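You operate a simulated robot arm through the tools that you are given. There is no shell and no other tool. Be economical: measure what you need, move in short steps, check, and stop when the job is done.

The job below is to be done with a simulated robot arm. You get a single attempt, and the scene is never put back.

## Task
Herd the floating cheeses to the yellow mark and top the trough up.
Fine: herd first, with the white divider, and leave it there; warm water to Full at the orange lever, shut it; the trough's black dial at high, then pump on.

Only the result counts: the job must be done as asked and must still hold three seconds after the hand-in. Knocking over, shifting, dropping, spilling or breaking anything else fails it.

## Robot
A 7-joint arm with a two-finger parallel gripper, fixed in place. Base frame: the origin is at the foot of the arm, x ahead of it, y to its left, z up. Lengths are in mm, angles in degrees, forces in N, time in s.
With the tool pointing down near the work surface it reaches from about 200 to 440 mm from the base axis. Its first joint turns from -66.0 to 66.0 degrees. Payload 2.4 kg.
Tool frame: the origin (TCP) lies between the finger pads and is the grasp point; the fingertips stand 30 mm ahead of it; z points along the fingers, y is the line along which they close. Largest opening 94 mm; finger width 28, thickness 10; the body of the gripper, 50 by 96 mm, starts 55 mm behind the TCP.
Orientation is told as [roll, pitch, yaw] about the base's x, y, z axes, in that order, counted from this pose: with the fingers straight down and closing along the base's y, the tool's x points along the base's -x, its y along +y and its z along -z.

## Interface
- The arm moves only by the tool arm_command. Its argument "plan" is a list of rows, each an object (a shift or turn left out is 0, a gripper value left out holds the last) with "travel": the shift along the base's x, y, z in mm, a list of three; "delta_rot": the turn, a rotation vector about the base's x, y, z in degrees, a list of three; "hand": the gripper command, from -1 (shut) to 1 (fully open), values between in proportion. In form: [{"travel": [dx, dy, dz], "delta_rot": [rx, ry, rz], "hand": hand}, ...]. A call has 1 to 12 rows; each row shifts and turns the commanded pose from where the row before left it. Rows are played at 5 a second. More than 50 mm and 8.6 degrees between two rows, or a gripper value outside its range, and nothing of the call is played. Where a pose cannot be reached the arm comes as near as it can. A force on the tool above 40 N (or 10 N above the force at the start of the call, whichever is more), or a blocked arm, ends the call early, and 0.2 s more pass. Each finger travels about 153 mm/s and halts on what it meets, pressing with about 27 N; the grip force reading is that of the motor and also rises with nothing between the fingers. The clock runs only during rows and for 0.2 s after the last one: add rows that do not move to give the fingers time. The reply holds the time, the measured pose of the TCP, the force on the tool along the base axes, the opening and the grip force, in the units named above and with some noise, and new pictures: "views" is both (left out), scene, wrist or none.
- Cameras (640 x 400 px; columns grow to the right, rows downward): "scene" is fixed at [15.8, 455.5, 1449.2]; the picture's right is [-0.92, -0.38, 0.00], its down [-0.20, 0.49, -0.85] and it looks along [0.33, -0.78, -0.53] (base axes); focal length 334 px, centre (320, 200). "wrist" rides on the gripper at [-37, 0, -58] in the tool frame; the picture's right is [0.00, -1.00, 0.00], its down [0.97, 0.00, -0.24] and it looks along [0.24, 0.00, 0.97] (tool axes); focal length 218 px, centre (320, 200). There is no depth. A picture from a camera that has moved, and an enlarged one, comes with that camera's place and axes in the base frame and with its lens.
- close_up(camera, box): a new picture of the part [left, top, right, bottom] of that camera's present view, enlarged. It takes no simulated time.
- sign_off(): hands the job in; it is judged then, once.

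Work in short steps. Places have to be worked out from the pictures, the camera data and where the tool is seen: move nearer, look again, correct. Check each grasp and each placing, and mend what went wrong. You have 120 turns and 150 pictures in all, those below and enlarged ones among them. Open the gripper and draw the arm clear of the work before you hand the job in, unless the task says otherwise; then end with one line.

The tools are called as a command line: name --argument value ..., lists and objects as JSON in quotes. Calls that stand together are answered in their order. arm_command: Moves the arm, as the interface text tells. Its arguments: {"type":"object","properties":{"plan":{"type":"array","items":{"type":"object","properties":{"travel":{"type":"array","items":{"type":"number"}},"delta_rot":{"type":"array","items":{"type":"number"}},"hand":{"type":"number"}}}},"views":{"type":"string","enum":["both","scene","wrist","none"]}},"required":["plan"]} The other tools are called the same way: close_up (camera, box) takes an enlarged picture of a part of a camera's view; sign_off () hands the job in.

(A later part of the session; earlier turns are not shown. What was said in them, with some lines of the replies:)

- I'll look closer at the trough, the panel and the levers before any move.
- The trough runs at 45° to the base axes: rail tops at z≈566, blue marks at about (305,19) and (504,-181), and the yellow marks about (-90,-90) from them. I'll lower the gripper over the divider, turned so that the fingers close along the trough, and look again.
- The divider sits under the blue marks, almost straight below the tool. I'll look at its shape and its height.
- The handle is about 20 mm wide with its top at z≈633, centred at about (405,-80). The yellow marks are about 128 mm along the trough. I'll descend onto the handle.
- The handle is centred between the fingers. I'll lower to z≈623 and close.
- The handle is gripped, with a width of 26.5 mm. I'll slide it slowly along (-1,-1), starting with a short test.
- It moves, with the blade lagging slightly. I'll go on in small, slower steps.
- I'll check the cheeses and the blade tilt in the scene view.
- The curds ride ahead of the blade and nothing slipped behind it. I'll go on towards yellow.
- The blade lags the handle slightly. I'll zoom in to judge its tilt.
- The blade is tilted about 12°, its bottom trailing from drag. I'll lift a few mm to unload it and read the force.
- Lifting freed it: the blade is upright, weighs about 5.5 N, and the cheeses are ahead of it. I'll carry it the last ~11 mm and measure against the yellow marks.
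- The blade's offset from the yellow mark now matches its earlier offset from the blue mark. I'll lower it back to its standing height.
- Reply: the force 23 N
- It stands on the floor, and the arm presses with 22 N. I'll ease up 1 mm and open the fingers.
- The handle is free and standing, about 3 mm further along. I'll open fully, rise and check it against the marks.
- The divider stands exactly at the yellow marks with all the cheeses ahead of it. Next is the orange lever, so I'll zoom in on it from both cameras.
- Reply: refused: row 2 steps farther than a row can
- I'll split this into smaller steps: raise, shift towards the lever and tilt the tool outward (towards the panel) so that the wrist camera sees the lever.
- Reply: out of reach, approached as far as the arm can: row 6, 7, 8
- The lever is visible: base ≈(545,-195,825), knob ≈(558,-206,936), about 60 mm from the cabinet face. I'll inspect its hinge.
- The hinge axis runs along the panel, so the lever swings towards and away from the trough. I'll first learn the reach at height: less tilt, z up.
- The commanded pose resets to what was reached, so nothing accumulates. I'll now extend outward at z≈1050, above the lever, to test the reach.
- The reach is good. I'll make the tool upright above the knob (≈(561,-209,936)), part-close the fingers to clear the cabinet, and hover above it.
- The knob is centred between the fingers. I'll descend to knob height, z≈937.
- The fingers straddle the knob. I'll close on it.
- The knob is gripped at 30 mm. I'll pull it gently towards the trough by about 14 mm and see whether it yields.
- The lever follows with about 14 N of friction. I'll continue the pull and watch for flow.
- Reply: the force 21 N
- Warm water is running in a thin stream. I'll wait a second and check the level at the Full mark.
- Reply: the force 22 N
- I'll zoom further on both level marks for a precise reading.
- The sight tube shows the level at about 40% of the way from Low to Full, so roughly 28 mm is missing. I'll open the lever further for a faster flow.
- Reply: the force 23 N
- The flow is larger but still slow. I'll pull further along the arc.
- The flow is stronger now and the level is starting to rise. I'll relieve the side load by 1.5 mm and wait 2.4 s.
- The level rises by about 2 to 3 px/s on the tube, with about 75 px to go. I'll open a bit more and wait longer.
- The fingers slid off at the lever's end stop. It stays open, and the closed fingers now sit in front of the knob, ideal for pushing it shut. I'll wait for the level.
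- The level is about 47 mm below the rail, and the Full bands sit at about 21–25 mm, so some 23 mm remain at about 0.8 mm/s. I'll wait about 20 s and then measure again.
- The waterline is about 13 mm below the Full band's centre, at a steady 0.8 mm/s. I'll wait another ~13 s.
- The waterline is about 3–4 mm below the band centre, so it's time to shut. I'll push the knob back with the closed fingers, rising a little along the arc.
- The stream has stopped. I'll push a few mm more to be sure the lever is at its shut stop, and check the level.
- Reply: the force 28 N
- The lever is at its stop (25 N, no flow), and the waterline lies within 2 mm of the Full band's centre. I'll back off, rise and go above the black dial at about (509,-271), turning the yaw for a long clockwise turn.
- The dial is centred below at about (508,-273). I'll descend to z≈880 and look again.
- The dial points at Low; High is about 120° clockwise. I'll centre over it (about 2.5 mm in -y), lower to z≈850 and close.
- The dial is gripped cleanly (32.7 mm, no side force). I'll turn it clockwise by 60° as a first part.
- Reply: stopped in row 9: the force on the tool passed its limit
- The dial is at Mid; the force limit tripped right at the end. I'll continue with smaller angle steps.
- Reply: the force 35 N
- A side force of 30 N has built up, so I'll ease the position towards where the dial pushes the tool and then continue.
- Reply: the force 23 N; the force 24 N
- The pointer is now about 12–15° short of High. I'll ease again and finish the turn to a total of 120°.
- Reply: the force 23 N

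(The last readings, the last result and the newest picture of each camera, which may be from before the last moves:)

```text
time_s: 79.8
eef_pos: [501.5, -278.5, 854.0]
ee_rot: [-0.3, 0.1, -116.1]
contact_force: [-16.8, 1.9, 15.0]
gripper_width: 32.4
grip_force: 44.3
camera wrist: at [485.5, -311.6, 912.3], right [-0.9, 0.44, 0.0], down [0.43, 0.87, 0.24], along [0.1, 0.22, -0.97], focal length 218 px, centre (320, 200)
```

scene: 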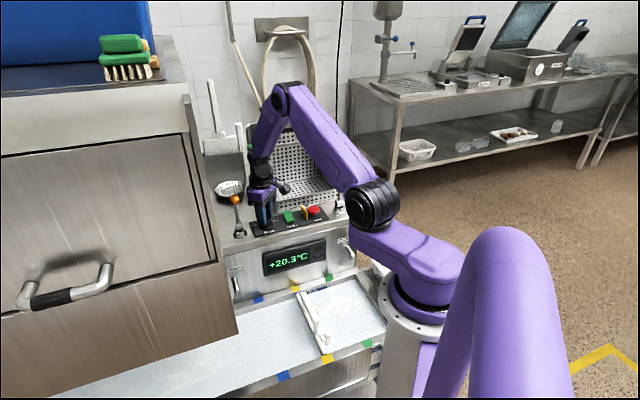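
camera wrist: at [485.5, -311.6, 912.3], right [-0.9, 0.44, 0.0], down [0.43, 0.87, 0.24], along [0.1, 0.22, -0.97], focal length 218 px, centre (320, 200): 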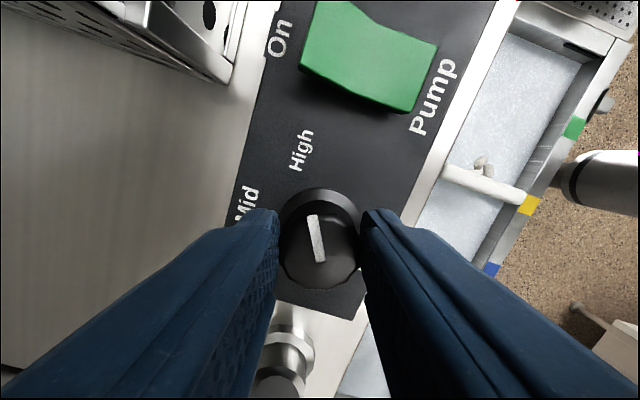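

The pointer now points at High. I'll release and rise slowly to check it stays there.

arm_command --plan '[{"hand": -0.5}, {"hand": 0.1}, {}, {"travel": [0, 0, 20]}, {"travel": [0, 0, 40]}, {"travel": [0, 0, 40]}, {}]'

close_up --camera "scene" --box '[225, 175, 355, 255]'

```text
time_s: 81.4
eef_pos: [501.0, -278.1, 953.5]
ee_rot: [-0.2, 0.0, -116.2]
contact_force: [-0.2, -0.6, 0.4]
gripper_width: 51.5
grip_force: 0.0
camera wrist: at [485.2, -311.0, 1012.4], right [-0.9, 0.44, 0.0], down [0.43, 0.87, 0.24], along [0.1, 0.22, -0.97], focal length 218 px, centre (320, 200)
```

scene: 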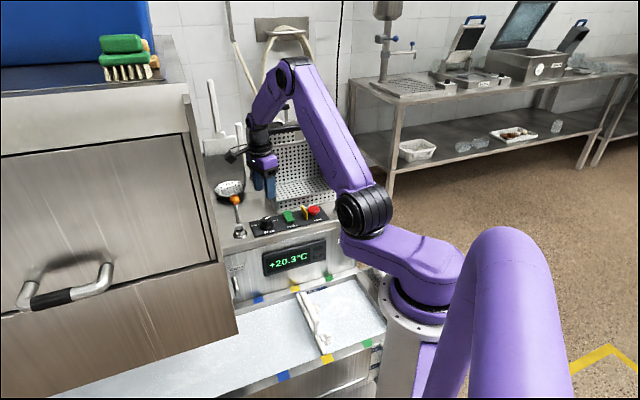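
wrist: 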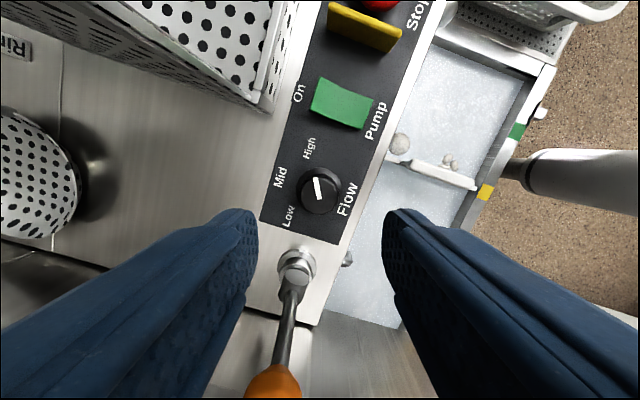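

```text
4.92 times, centred on (290, 215) of scene
camera zoom: at [15.8, 455.5, 1449.2], right [-0.92, -0.38, 0.0], down [-0.2, 0.49, -0.85], along [0.33, -0.78, -0.53], focal length 1645 px, centre (468, 126)
```

zoom: 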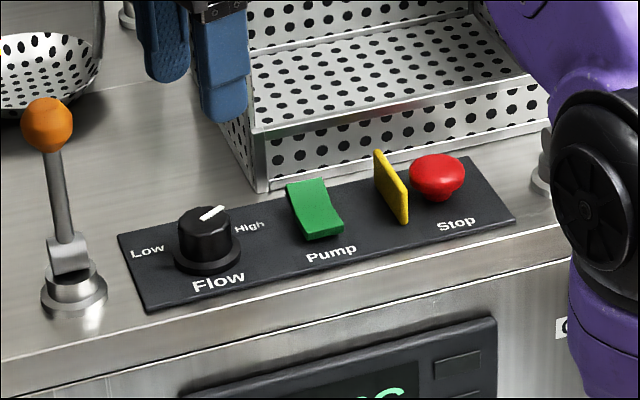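

The dial is at High (60° clockwise of the panel's Mid axis). Next is the pump rocker. I'll rise, turn the yaw back to -45° (to stay clear of the basket), close the fingers and look from above the rocker.

arm_command --plan '[{"travel": [0, 0, 40], "hand": -1}, {"travel": [-5, -6, 0], "delta_rot": [0, 0, 7.1]}, {"travel": [-5, -6, 0], "delta_rot": [0, 0, 7.1]}, {"travel": [-5, -6, 0], "delta_rot": [0, 0, 7.1]}, {"travel": [-5, -6, 0], "delta_rot": [0, 0, 7.1]}, {"travel": [-5, -6, 0], "delta_rot": [0, 0, 7.1]}, {"travel": [-5, -6, 0], "delta_rot": [0, 0, 7.1]}, {"travel": [-5, -6, 0], "delta_rot": [0, 0, 7.1]}, {"delta_rot": [0, 0, 7.1]}, {"delta_rot": [0, 0, 7.1]}, {"delta_rot": [0, 0, 7.2]}, {}]'

close_up --camera "wrist" --box '[220, 80, 440, 240]'

```text
time_s: 84.0
eef_pos: [466.8, -321.8, 994.4]
ee_rot: [-0.2, 0.0, -45.0]
contact_force: [0.5, -0.2, -0.1]
gripper_width: 0.1
grip_force: 27.2
camera wrist: at [493.4, -347.1, 1052.4], right [-0.71, -0.71, 0.0], down [-0.69, 0.69, 0.24], along [-0.17, 0.17, -0.97], focal length 218 px, centre (320, 200)
```

scene: 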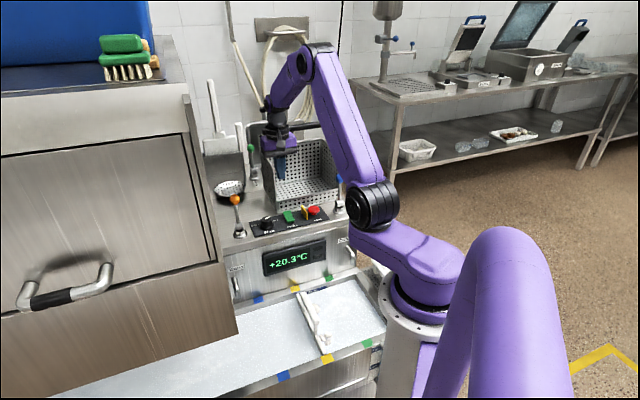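
wrist: 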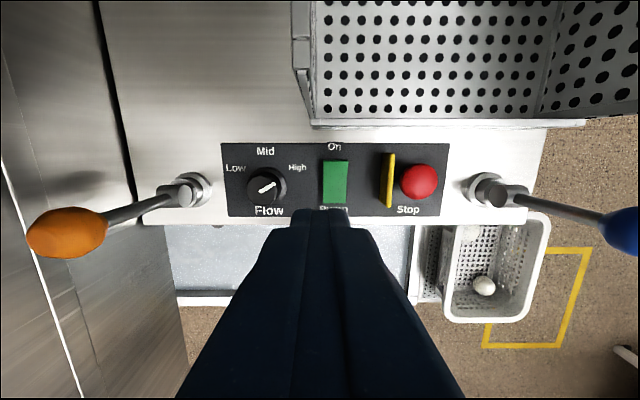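

```text
2.50 times, centred on (330, 160) of wrist
camera zoom: at [493.4, -347.1, 1052.4], right [-0.71, -0.71, 0.0], down [-0.69, 0.69, 0.24], along [-0.17, 0.17, -0.97], focal length 546 px, centre (295, 300)
```

zoom: 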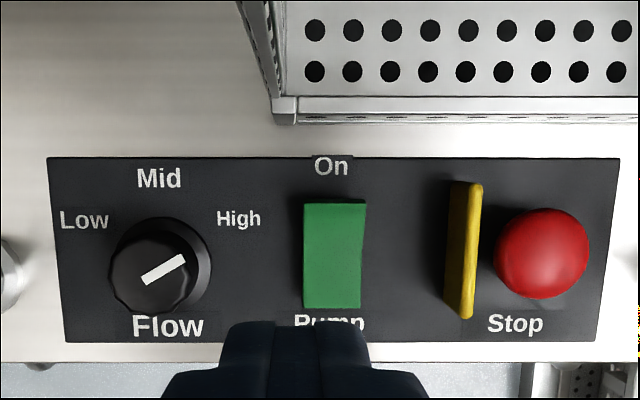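

The rocker's centre is at about u=87, v=557 (along/across the panel), and its On end is at v≈579, towards the basket. I'll move over the On half and descend to just above it.

arm_command --plan '[{"travel": [-5, -22.5, 0]}, {"travel": [0, 0, -45]}, {"travel": [0, 0, -40]}, {"travel": [0, 0, -27]}, {}]'

close_up --camera "scene" --box '[235, 165, 355, 245]'

```text
time_s: 85.2
eef_pos: [462.2, -343.1, 879.9]
ee_rot: [-0.2, 0.0, -45.1]
contact_force: [0.1, -0.3, -0.4]
gripper_width: 0.1
grip_force: 26.9
camera wrist: at [488.3, -368.9, 939.4], right [-0.71, -0.71, 0.0], down [-0.68, 0.69, 0.24], along [-0.17, 0.17, -0.97], focal length 218 px, centre (320, 200)
```

scene: 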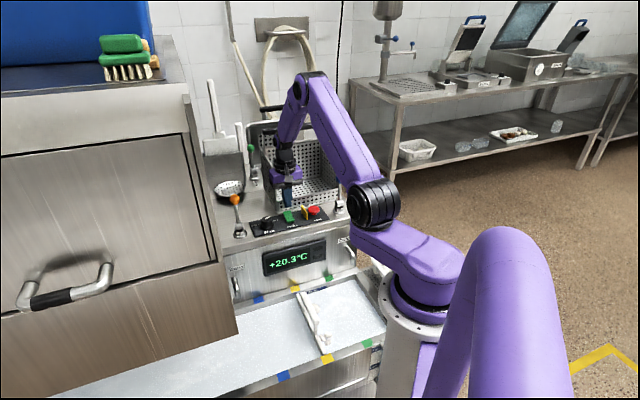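
wrist: 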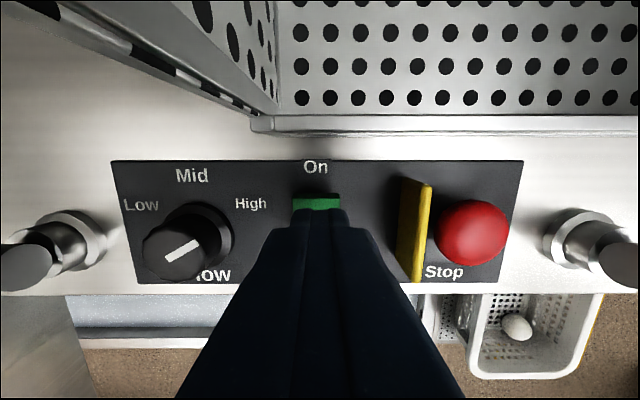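

```text
5.00 times, centred on (295, 205) of scene
camera zoom: at [15.8, 455.5, 1449.2], right [-0.92, -0.38, 0.0], down [-0.2, 0.49, -0.85], along [0.33, -0.78, -0.53], focal length 1671 px, centre (445, 175)
```

zoom: 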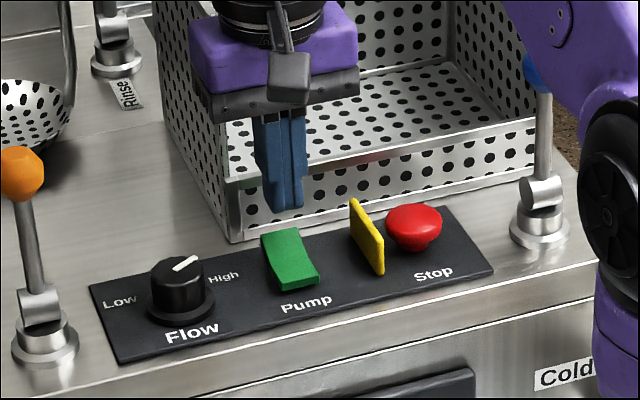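

The fingers sit above the On half and clear of the yellow guard and the basket. I'll press down in small steps.

arm_command --plan '[{"travel": [0, 0, -10]}, {"travel": [0, 0, -5]}, {"travel": [0, 0, -4]}, {"travel": [0, 0, -4]}, {}]'

close_up --camera "scene" --box '[235, 165, 355, 245]'

```text
time_s: 86.4
eef_pos: [461.0, -344.9, 857.3]
ee_rot: [-0.2, -0.1, -45.1]
contact_force: [-0.6, 0.2, 0.5]
gripper_width: 0.3
grip_force: 27.4
camera wrist: at [487.7, -369.6, 916.1], right [-0.71, -0.71, 0.0], down [-0.68, 0.69, 0.24], along [-0.17, 0.17, -0.97], focal length 218 px, centre (320, 200)
```

scene: 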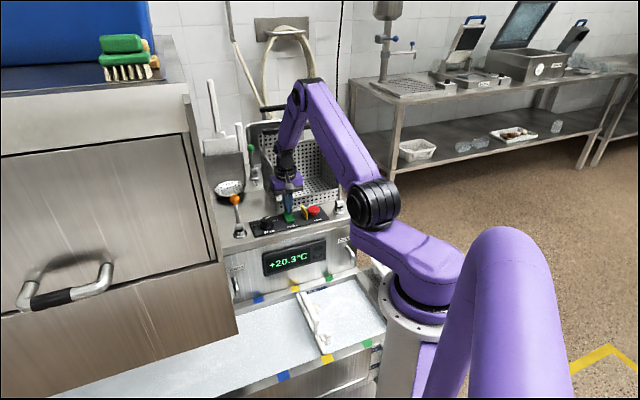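
wrist: 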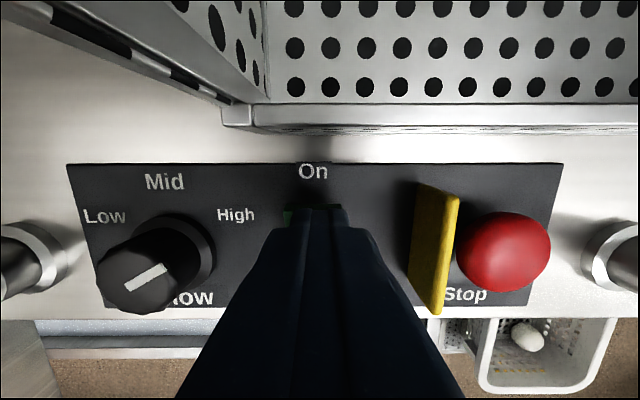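

```text
5.00 times, centred on (295, 205) of scene
camera zoom: at [15.8, 455.5, 1449.2], right [-0.92, -0.38, 0.0], down [-0.2, 0.49, -0.85], along [0.33, -0.78, -0.53], focal length 1671 px, centre (445, 175)
```

zoom: 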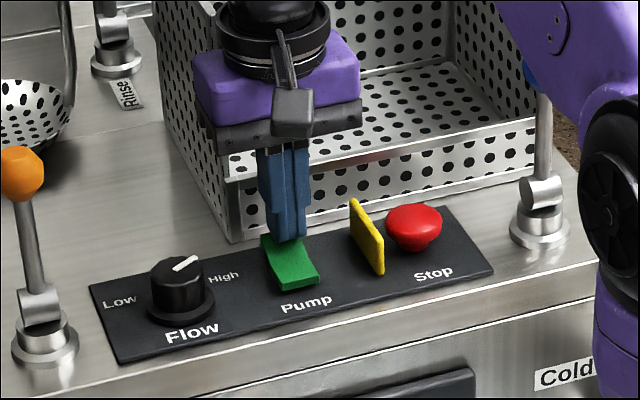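

No contact yet. I'll continue downward in 2 mm steps.

arm_command --plan '[{"travel": [0, 0, -3]}, {"travel": [0, 0, -3]}, {"travel": [0, 0, -2]}, {"travel": [0, 0, -2]}, {"travel": [0, 0, -2]}, {}]'

close_up --camera "scene" --box '[235, 165, 355, 245]'

```text
time_s: 87.8
eef_pos: [462.6, -343.1, 847.5]
ee_rot: [-0.2, -0.2, -45.1]
contact_force: [-1.7, 2.4, 18.3]
gripper_width: 0.0
grip_force: 27.4
camera wrist: at [488.5, -369.8, 906.2], right [-0.71, -0.71, 0.0], down [-0.69, 0.69, 0.24], along [-0.17, 0.17, -0.97], focal length 218 px, centre (320, 200)
```

scene: 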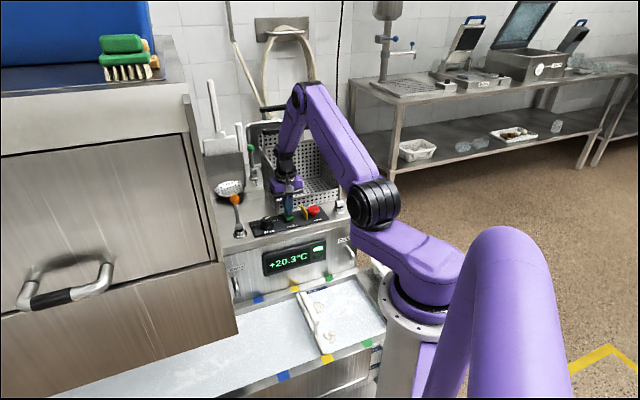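
wrist: 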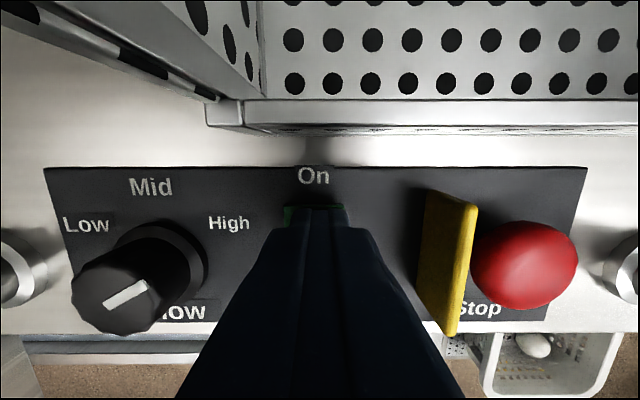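

```text
5.00 times, centred on (295, 205) of scene
camera zoom: at [15.5, 455.8, 1449.1], right [-0.92, -0.38, 0.0], down [-0.2, 0.49, -0.85], along [0.33, -0.78, -0.53], focal length 1671 px, centre (445, 175)
```

zoom: 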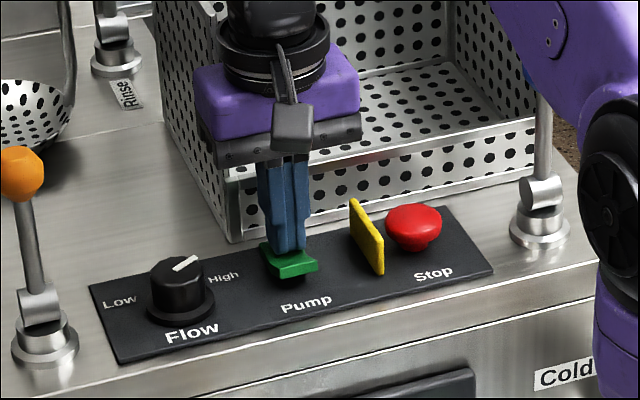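

The rocker flipped, and the display shows a pump indicator. I'll rise straight up and check everything.

arm_command --plan '[{"travel": [0, 0, 20]}, {"travel": [0, 0, 40]}, {"travel": [0, 0, 45]}, {"travel": [0, 0, 45]}, {"travel": [-20, 15, 20]}, {}]'

close_up --camera "scene" --box '[220, 170, 350, 280]'

close_up --camera "scene" --box '[270, 275, 390, 375]'

```text
time_s: 89.2
eef_pos: [441.8, -330.5, 1018.0]
ee_rot: [-0.1, 0.0, -45.1]
contact_force: [-0.7, -0.9, 0.7]
gripper_width: 0.4
grip_force: 27.4
camera wrist: at [467.6, -355.7, 1076.4], right [-0.71, -0.71, 0.0], down [-0.68, 0.69, 0.24], along [-0.17, 0.17, -0.97], focal length 218 px, centre (320, 200)
```

scene: 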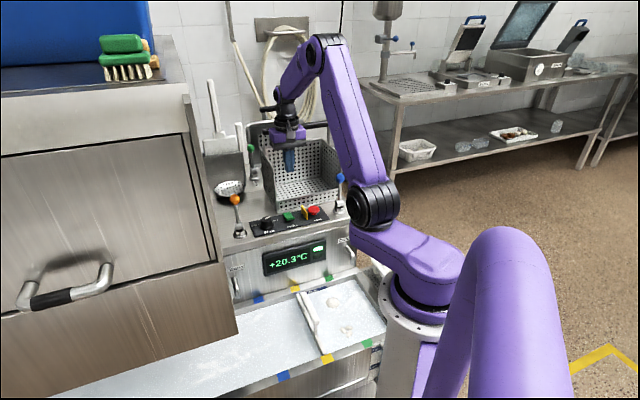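
wrist: 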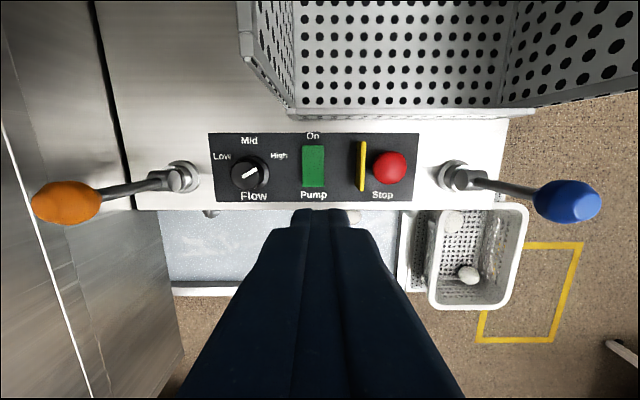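

```text
3.64 times, centred on (285, 225) of scene
camera zoom: at [15.8, 455.5, 1449.2], right [-0.92, -0.38, 0.0], down [-0.2, 0.49, -0.85], along [0.33, -0.78, -0.53], focal length 1215 px, centre (447, 109)
```

zoom: 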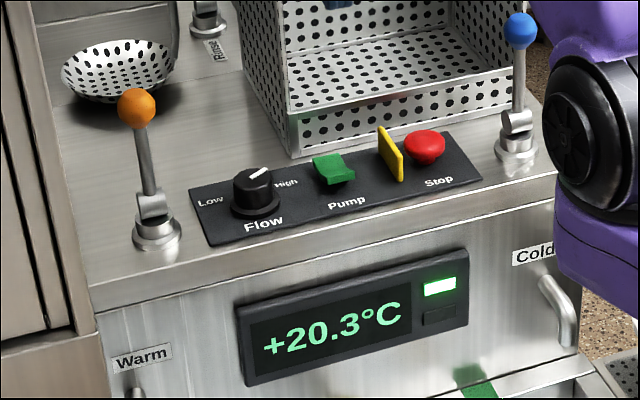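

```text
4.00 times, centred on (330, 325) of scene
camera zoom: at [15.8, 455.5, 1449.2], right [-0.92, -0.38, 0.0], down [-0.2, 0.49, -0.85], along [0.33, -0.78, -0.53], focal length 1337 px, centre (280, -300)
```

zoom: 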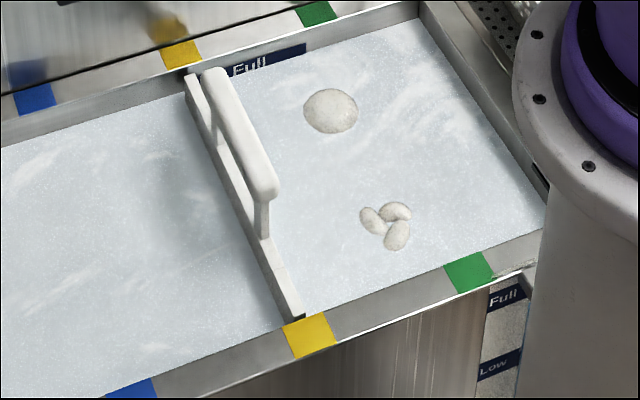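

The pump is on, the flow at High, the lever shut, and the divider at yellow with the cheeses on the herded side. I'll open the gripper, draw clear and watch for a few seconds that it holds.

arm_command --plan '[{"travel": [-30, 20, 30], "hand": 1}, {"travel": [-30, 20, 30]}, {}, {}, {}, {}, {}, {}, {}, {}, {}, {}]'

close_up --camera "scene" --box '[270, 275, 390, 375]'

close_up --camera "scene" --box '[300, 275, 360, 315]'

```text
time_s: 91.8
eef_pos: [382.8, -288.3, 1076.8]
ee_rot: [-0.2, 0.0, -45.0]
contact_force: [-0.8, -0.1, 0.6]
gripper_width: 94.0
grip_force: 0.0
camera wrist: at [408.7, -314.8, 1136.0], right [-0.71, -0.71, 0.0], down [-0.68, 0.69, 0.24], along [-0.17, 0.17, -0.97], focal length 218 px, centre (320, 200)
```

scene: 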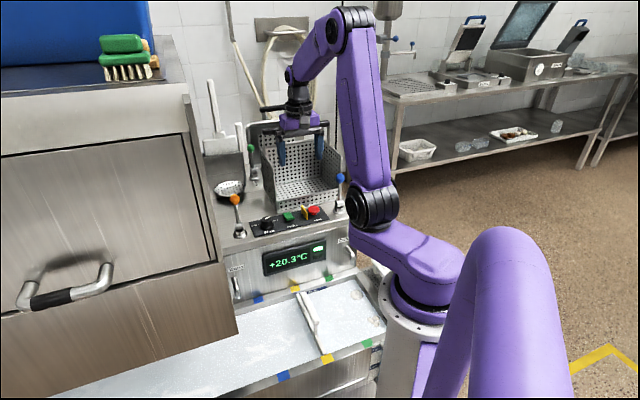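
wrist: 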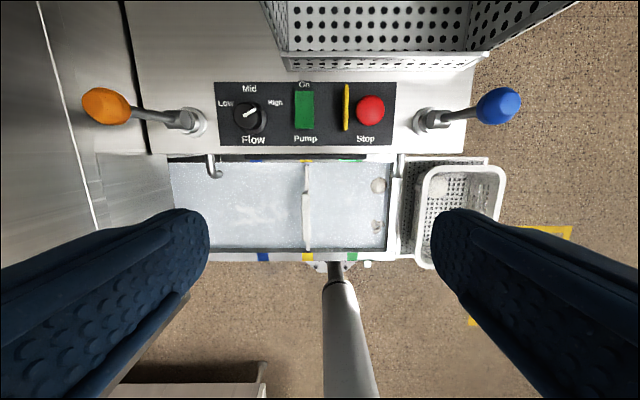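

```text
4.00 times, centred on (330, 325) of scene
camera zoom: at [15.8, 455.5, 1449.2], right [-0.92, -0.38, 0.0], down [-0.2, 0.49, -0.85], along [0.33, -0.78, -0.53], focal length 1337 px, centre (280, -300)
```

zoom: 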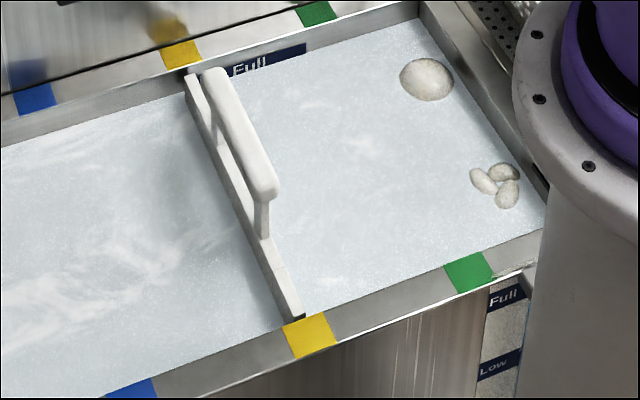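

```text
10.00 times, centred on (330, 295) of scene
camera zoom: at [15.8, 455.5, 1449.2], right [-0.92, -0.38, 0.0], down [-0.2, 0.49, -0.85], along [0.33, -0.78, -0.53], focal length 3342 px, centre (220, -750)
```

zoom: 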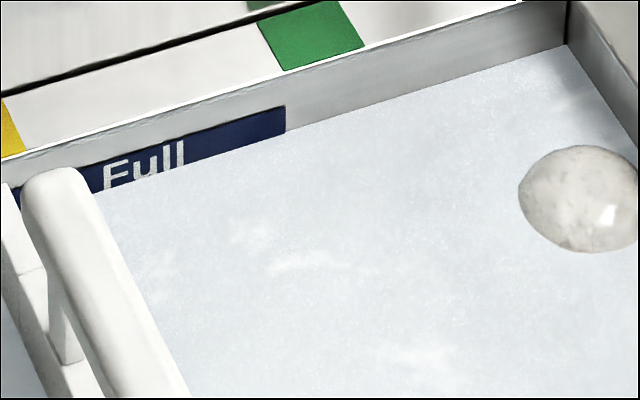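

The divider is steady and the level is at the Full band. The current carries the cheeses to the closed end, so I'll watch a few more seconds.

arm_command --plan '[{}, {}, {}, {}, {}, {}, {}, {}, {}, {}, {}, {}]' --views "none"

arm_command --plan '[{}, {}, {}, {}, {}, {}, {}, {}, {}, {}, {}, {}]' --views "wrist"

close_up --camera "scene" --box '[270, 275, 390, 375]'

close_up --camera "wrist" --box '[150, 140, 420, 280]'

```text
time_s: 94.4
eef_pos: [382.3, -288.8, 1078.3]
ee_rot: [-0.2, 0.1, -45.1]
contact_force: [0.1, -0.8, -0.2]
gripper_width: 93.9
grip_force: 0.0
```

```text
time_s: 97.0
eef_pos: [381.8, -288.8, 1077.6]
ee_rot: [-0.2, 0.0, -45.1]
contact_force: [-0.4, 0.2, -0.1]
gripper_width: 93.9
grip_force: 0.0
camera wrist: at [408.7, -314.8, 1136.0], right [-0.71, -0.71, 0.0], down [-0.68, 0.69, 0.24], along [-0.17, 0.17, -0.97], focal length 218 px, centre (320, 200)
```

wrist: 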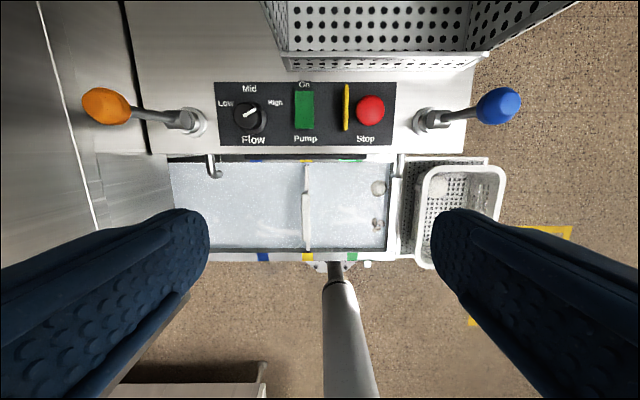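

```text
4.00 times, centred on (330, 325) of scene
camera zoom: at [15.8, 455.5, 1449.2], right [-0.92, -0.38, 0.0], down [-0.2, 0.49, -0.85], along [0.33, -0.78, -0.53], focal length 1337 px, centre (280, -300)
```

zoom: 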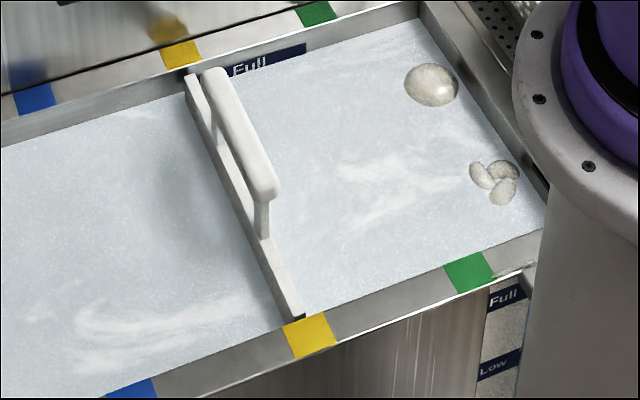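

```text
2.37 times, centred on (285, 210) of wrist
camera zoom: at [408.7, -314.8, 1136.0], right [-0.71, -0.71, 0.0], down [-0.68, 0.69, 0.24], along [-0.17, 0.17, -0.97], focal length 517 px, centre (403, 176)
```

zoom: 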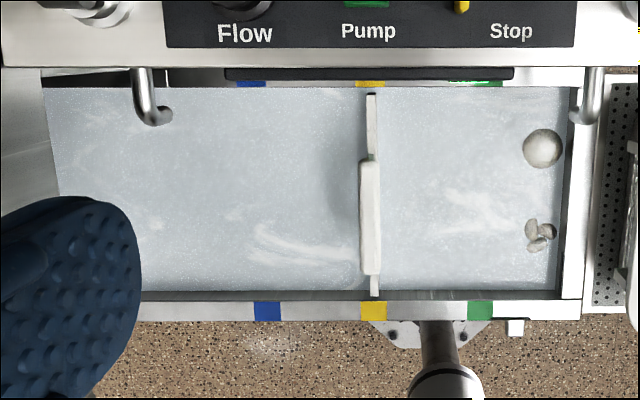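

Everything holds: divider at yellow, cheeses in the herded section, level at Full with no flow, dial at High, pump on, gripper open and clear.

sign_off

```text
The job is handed in.
```

The job is handed in: the divider stands at the yellow mark with all the cheeses beyond it, the warm water is up to the Full band with the orange lever shut, the dial is at High and the pump is on.
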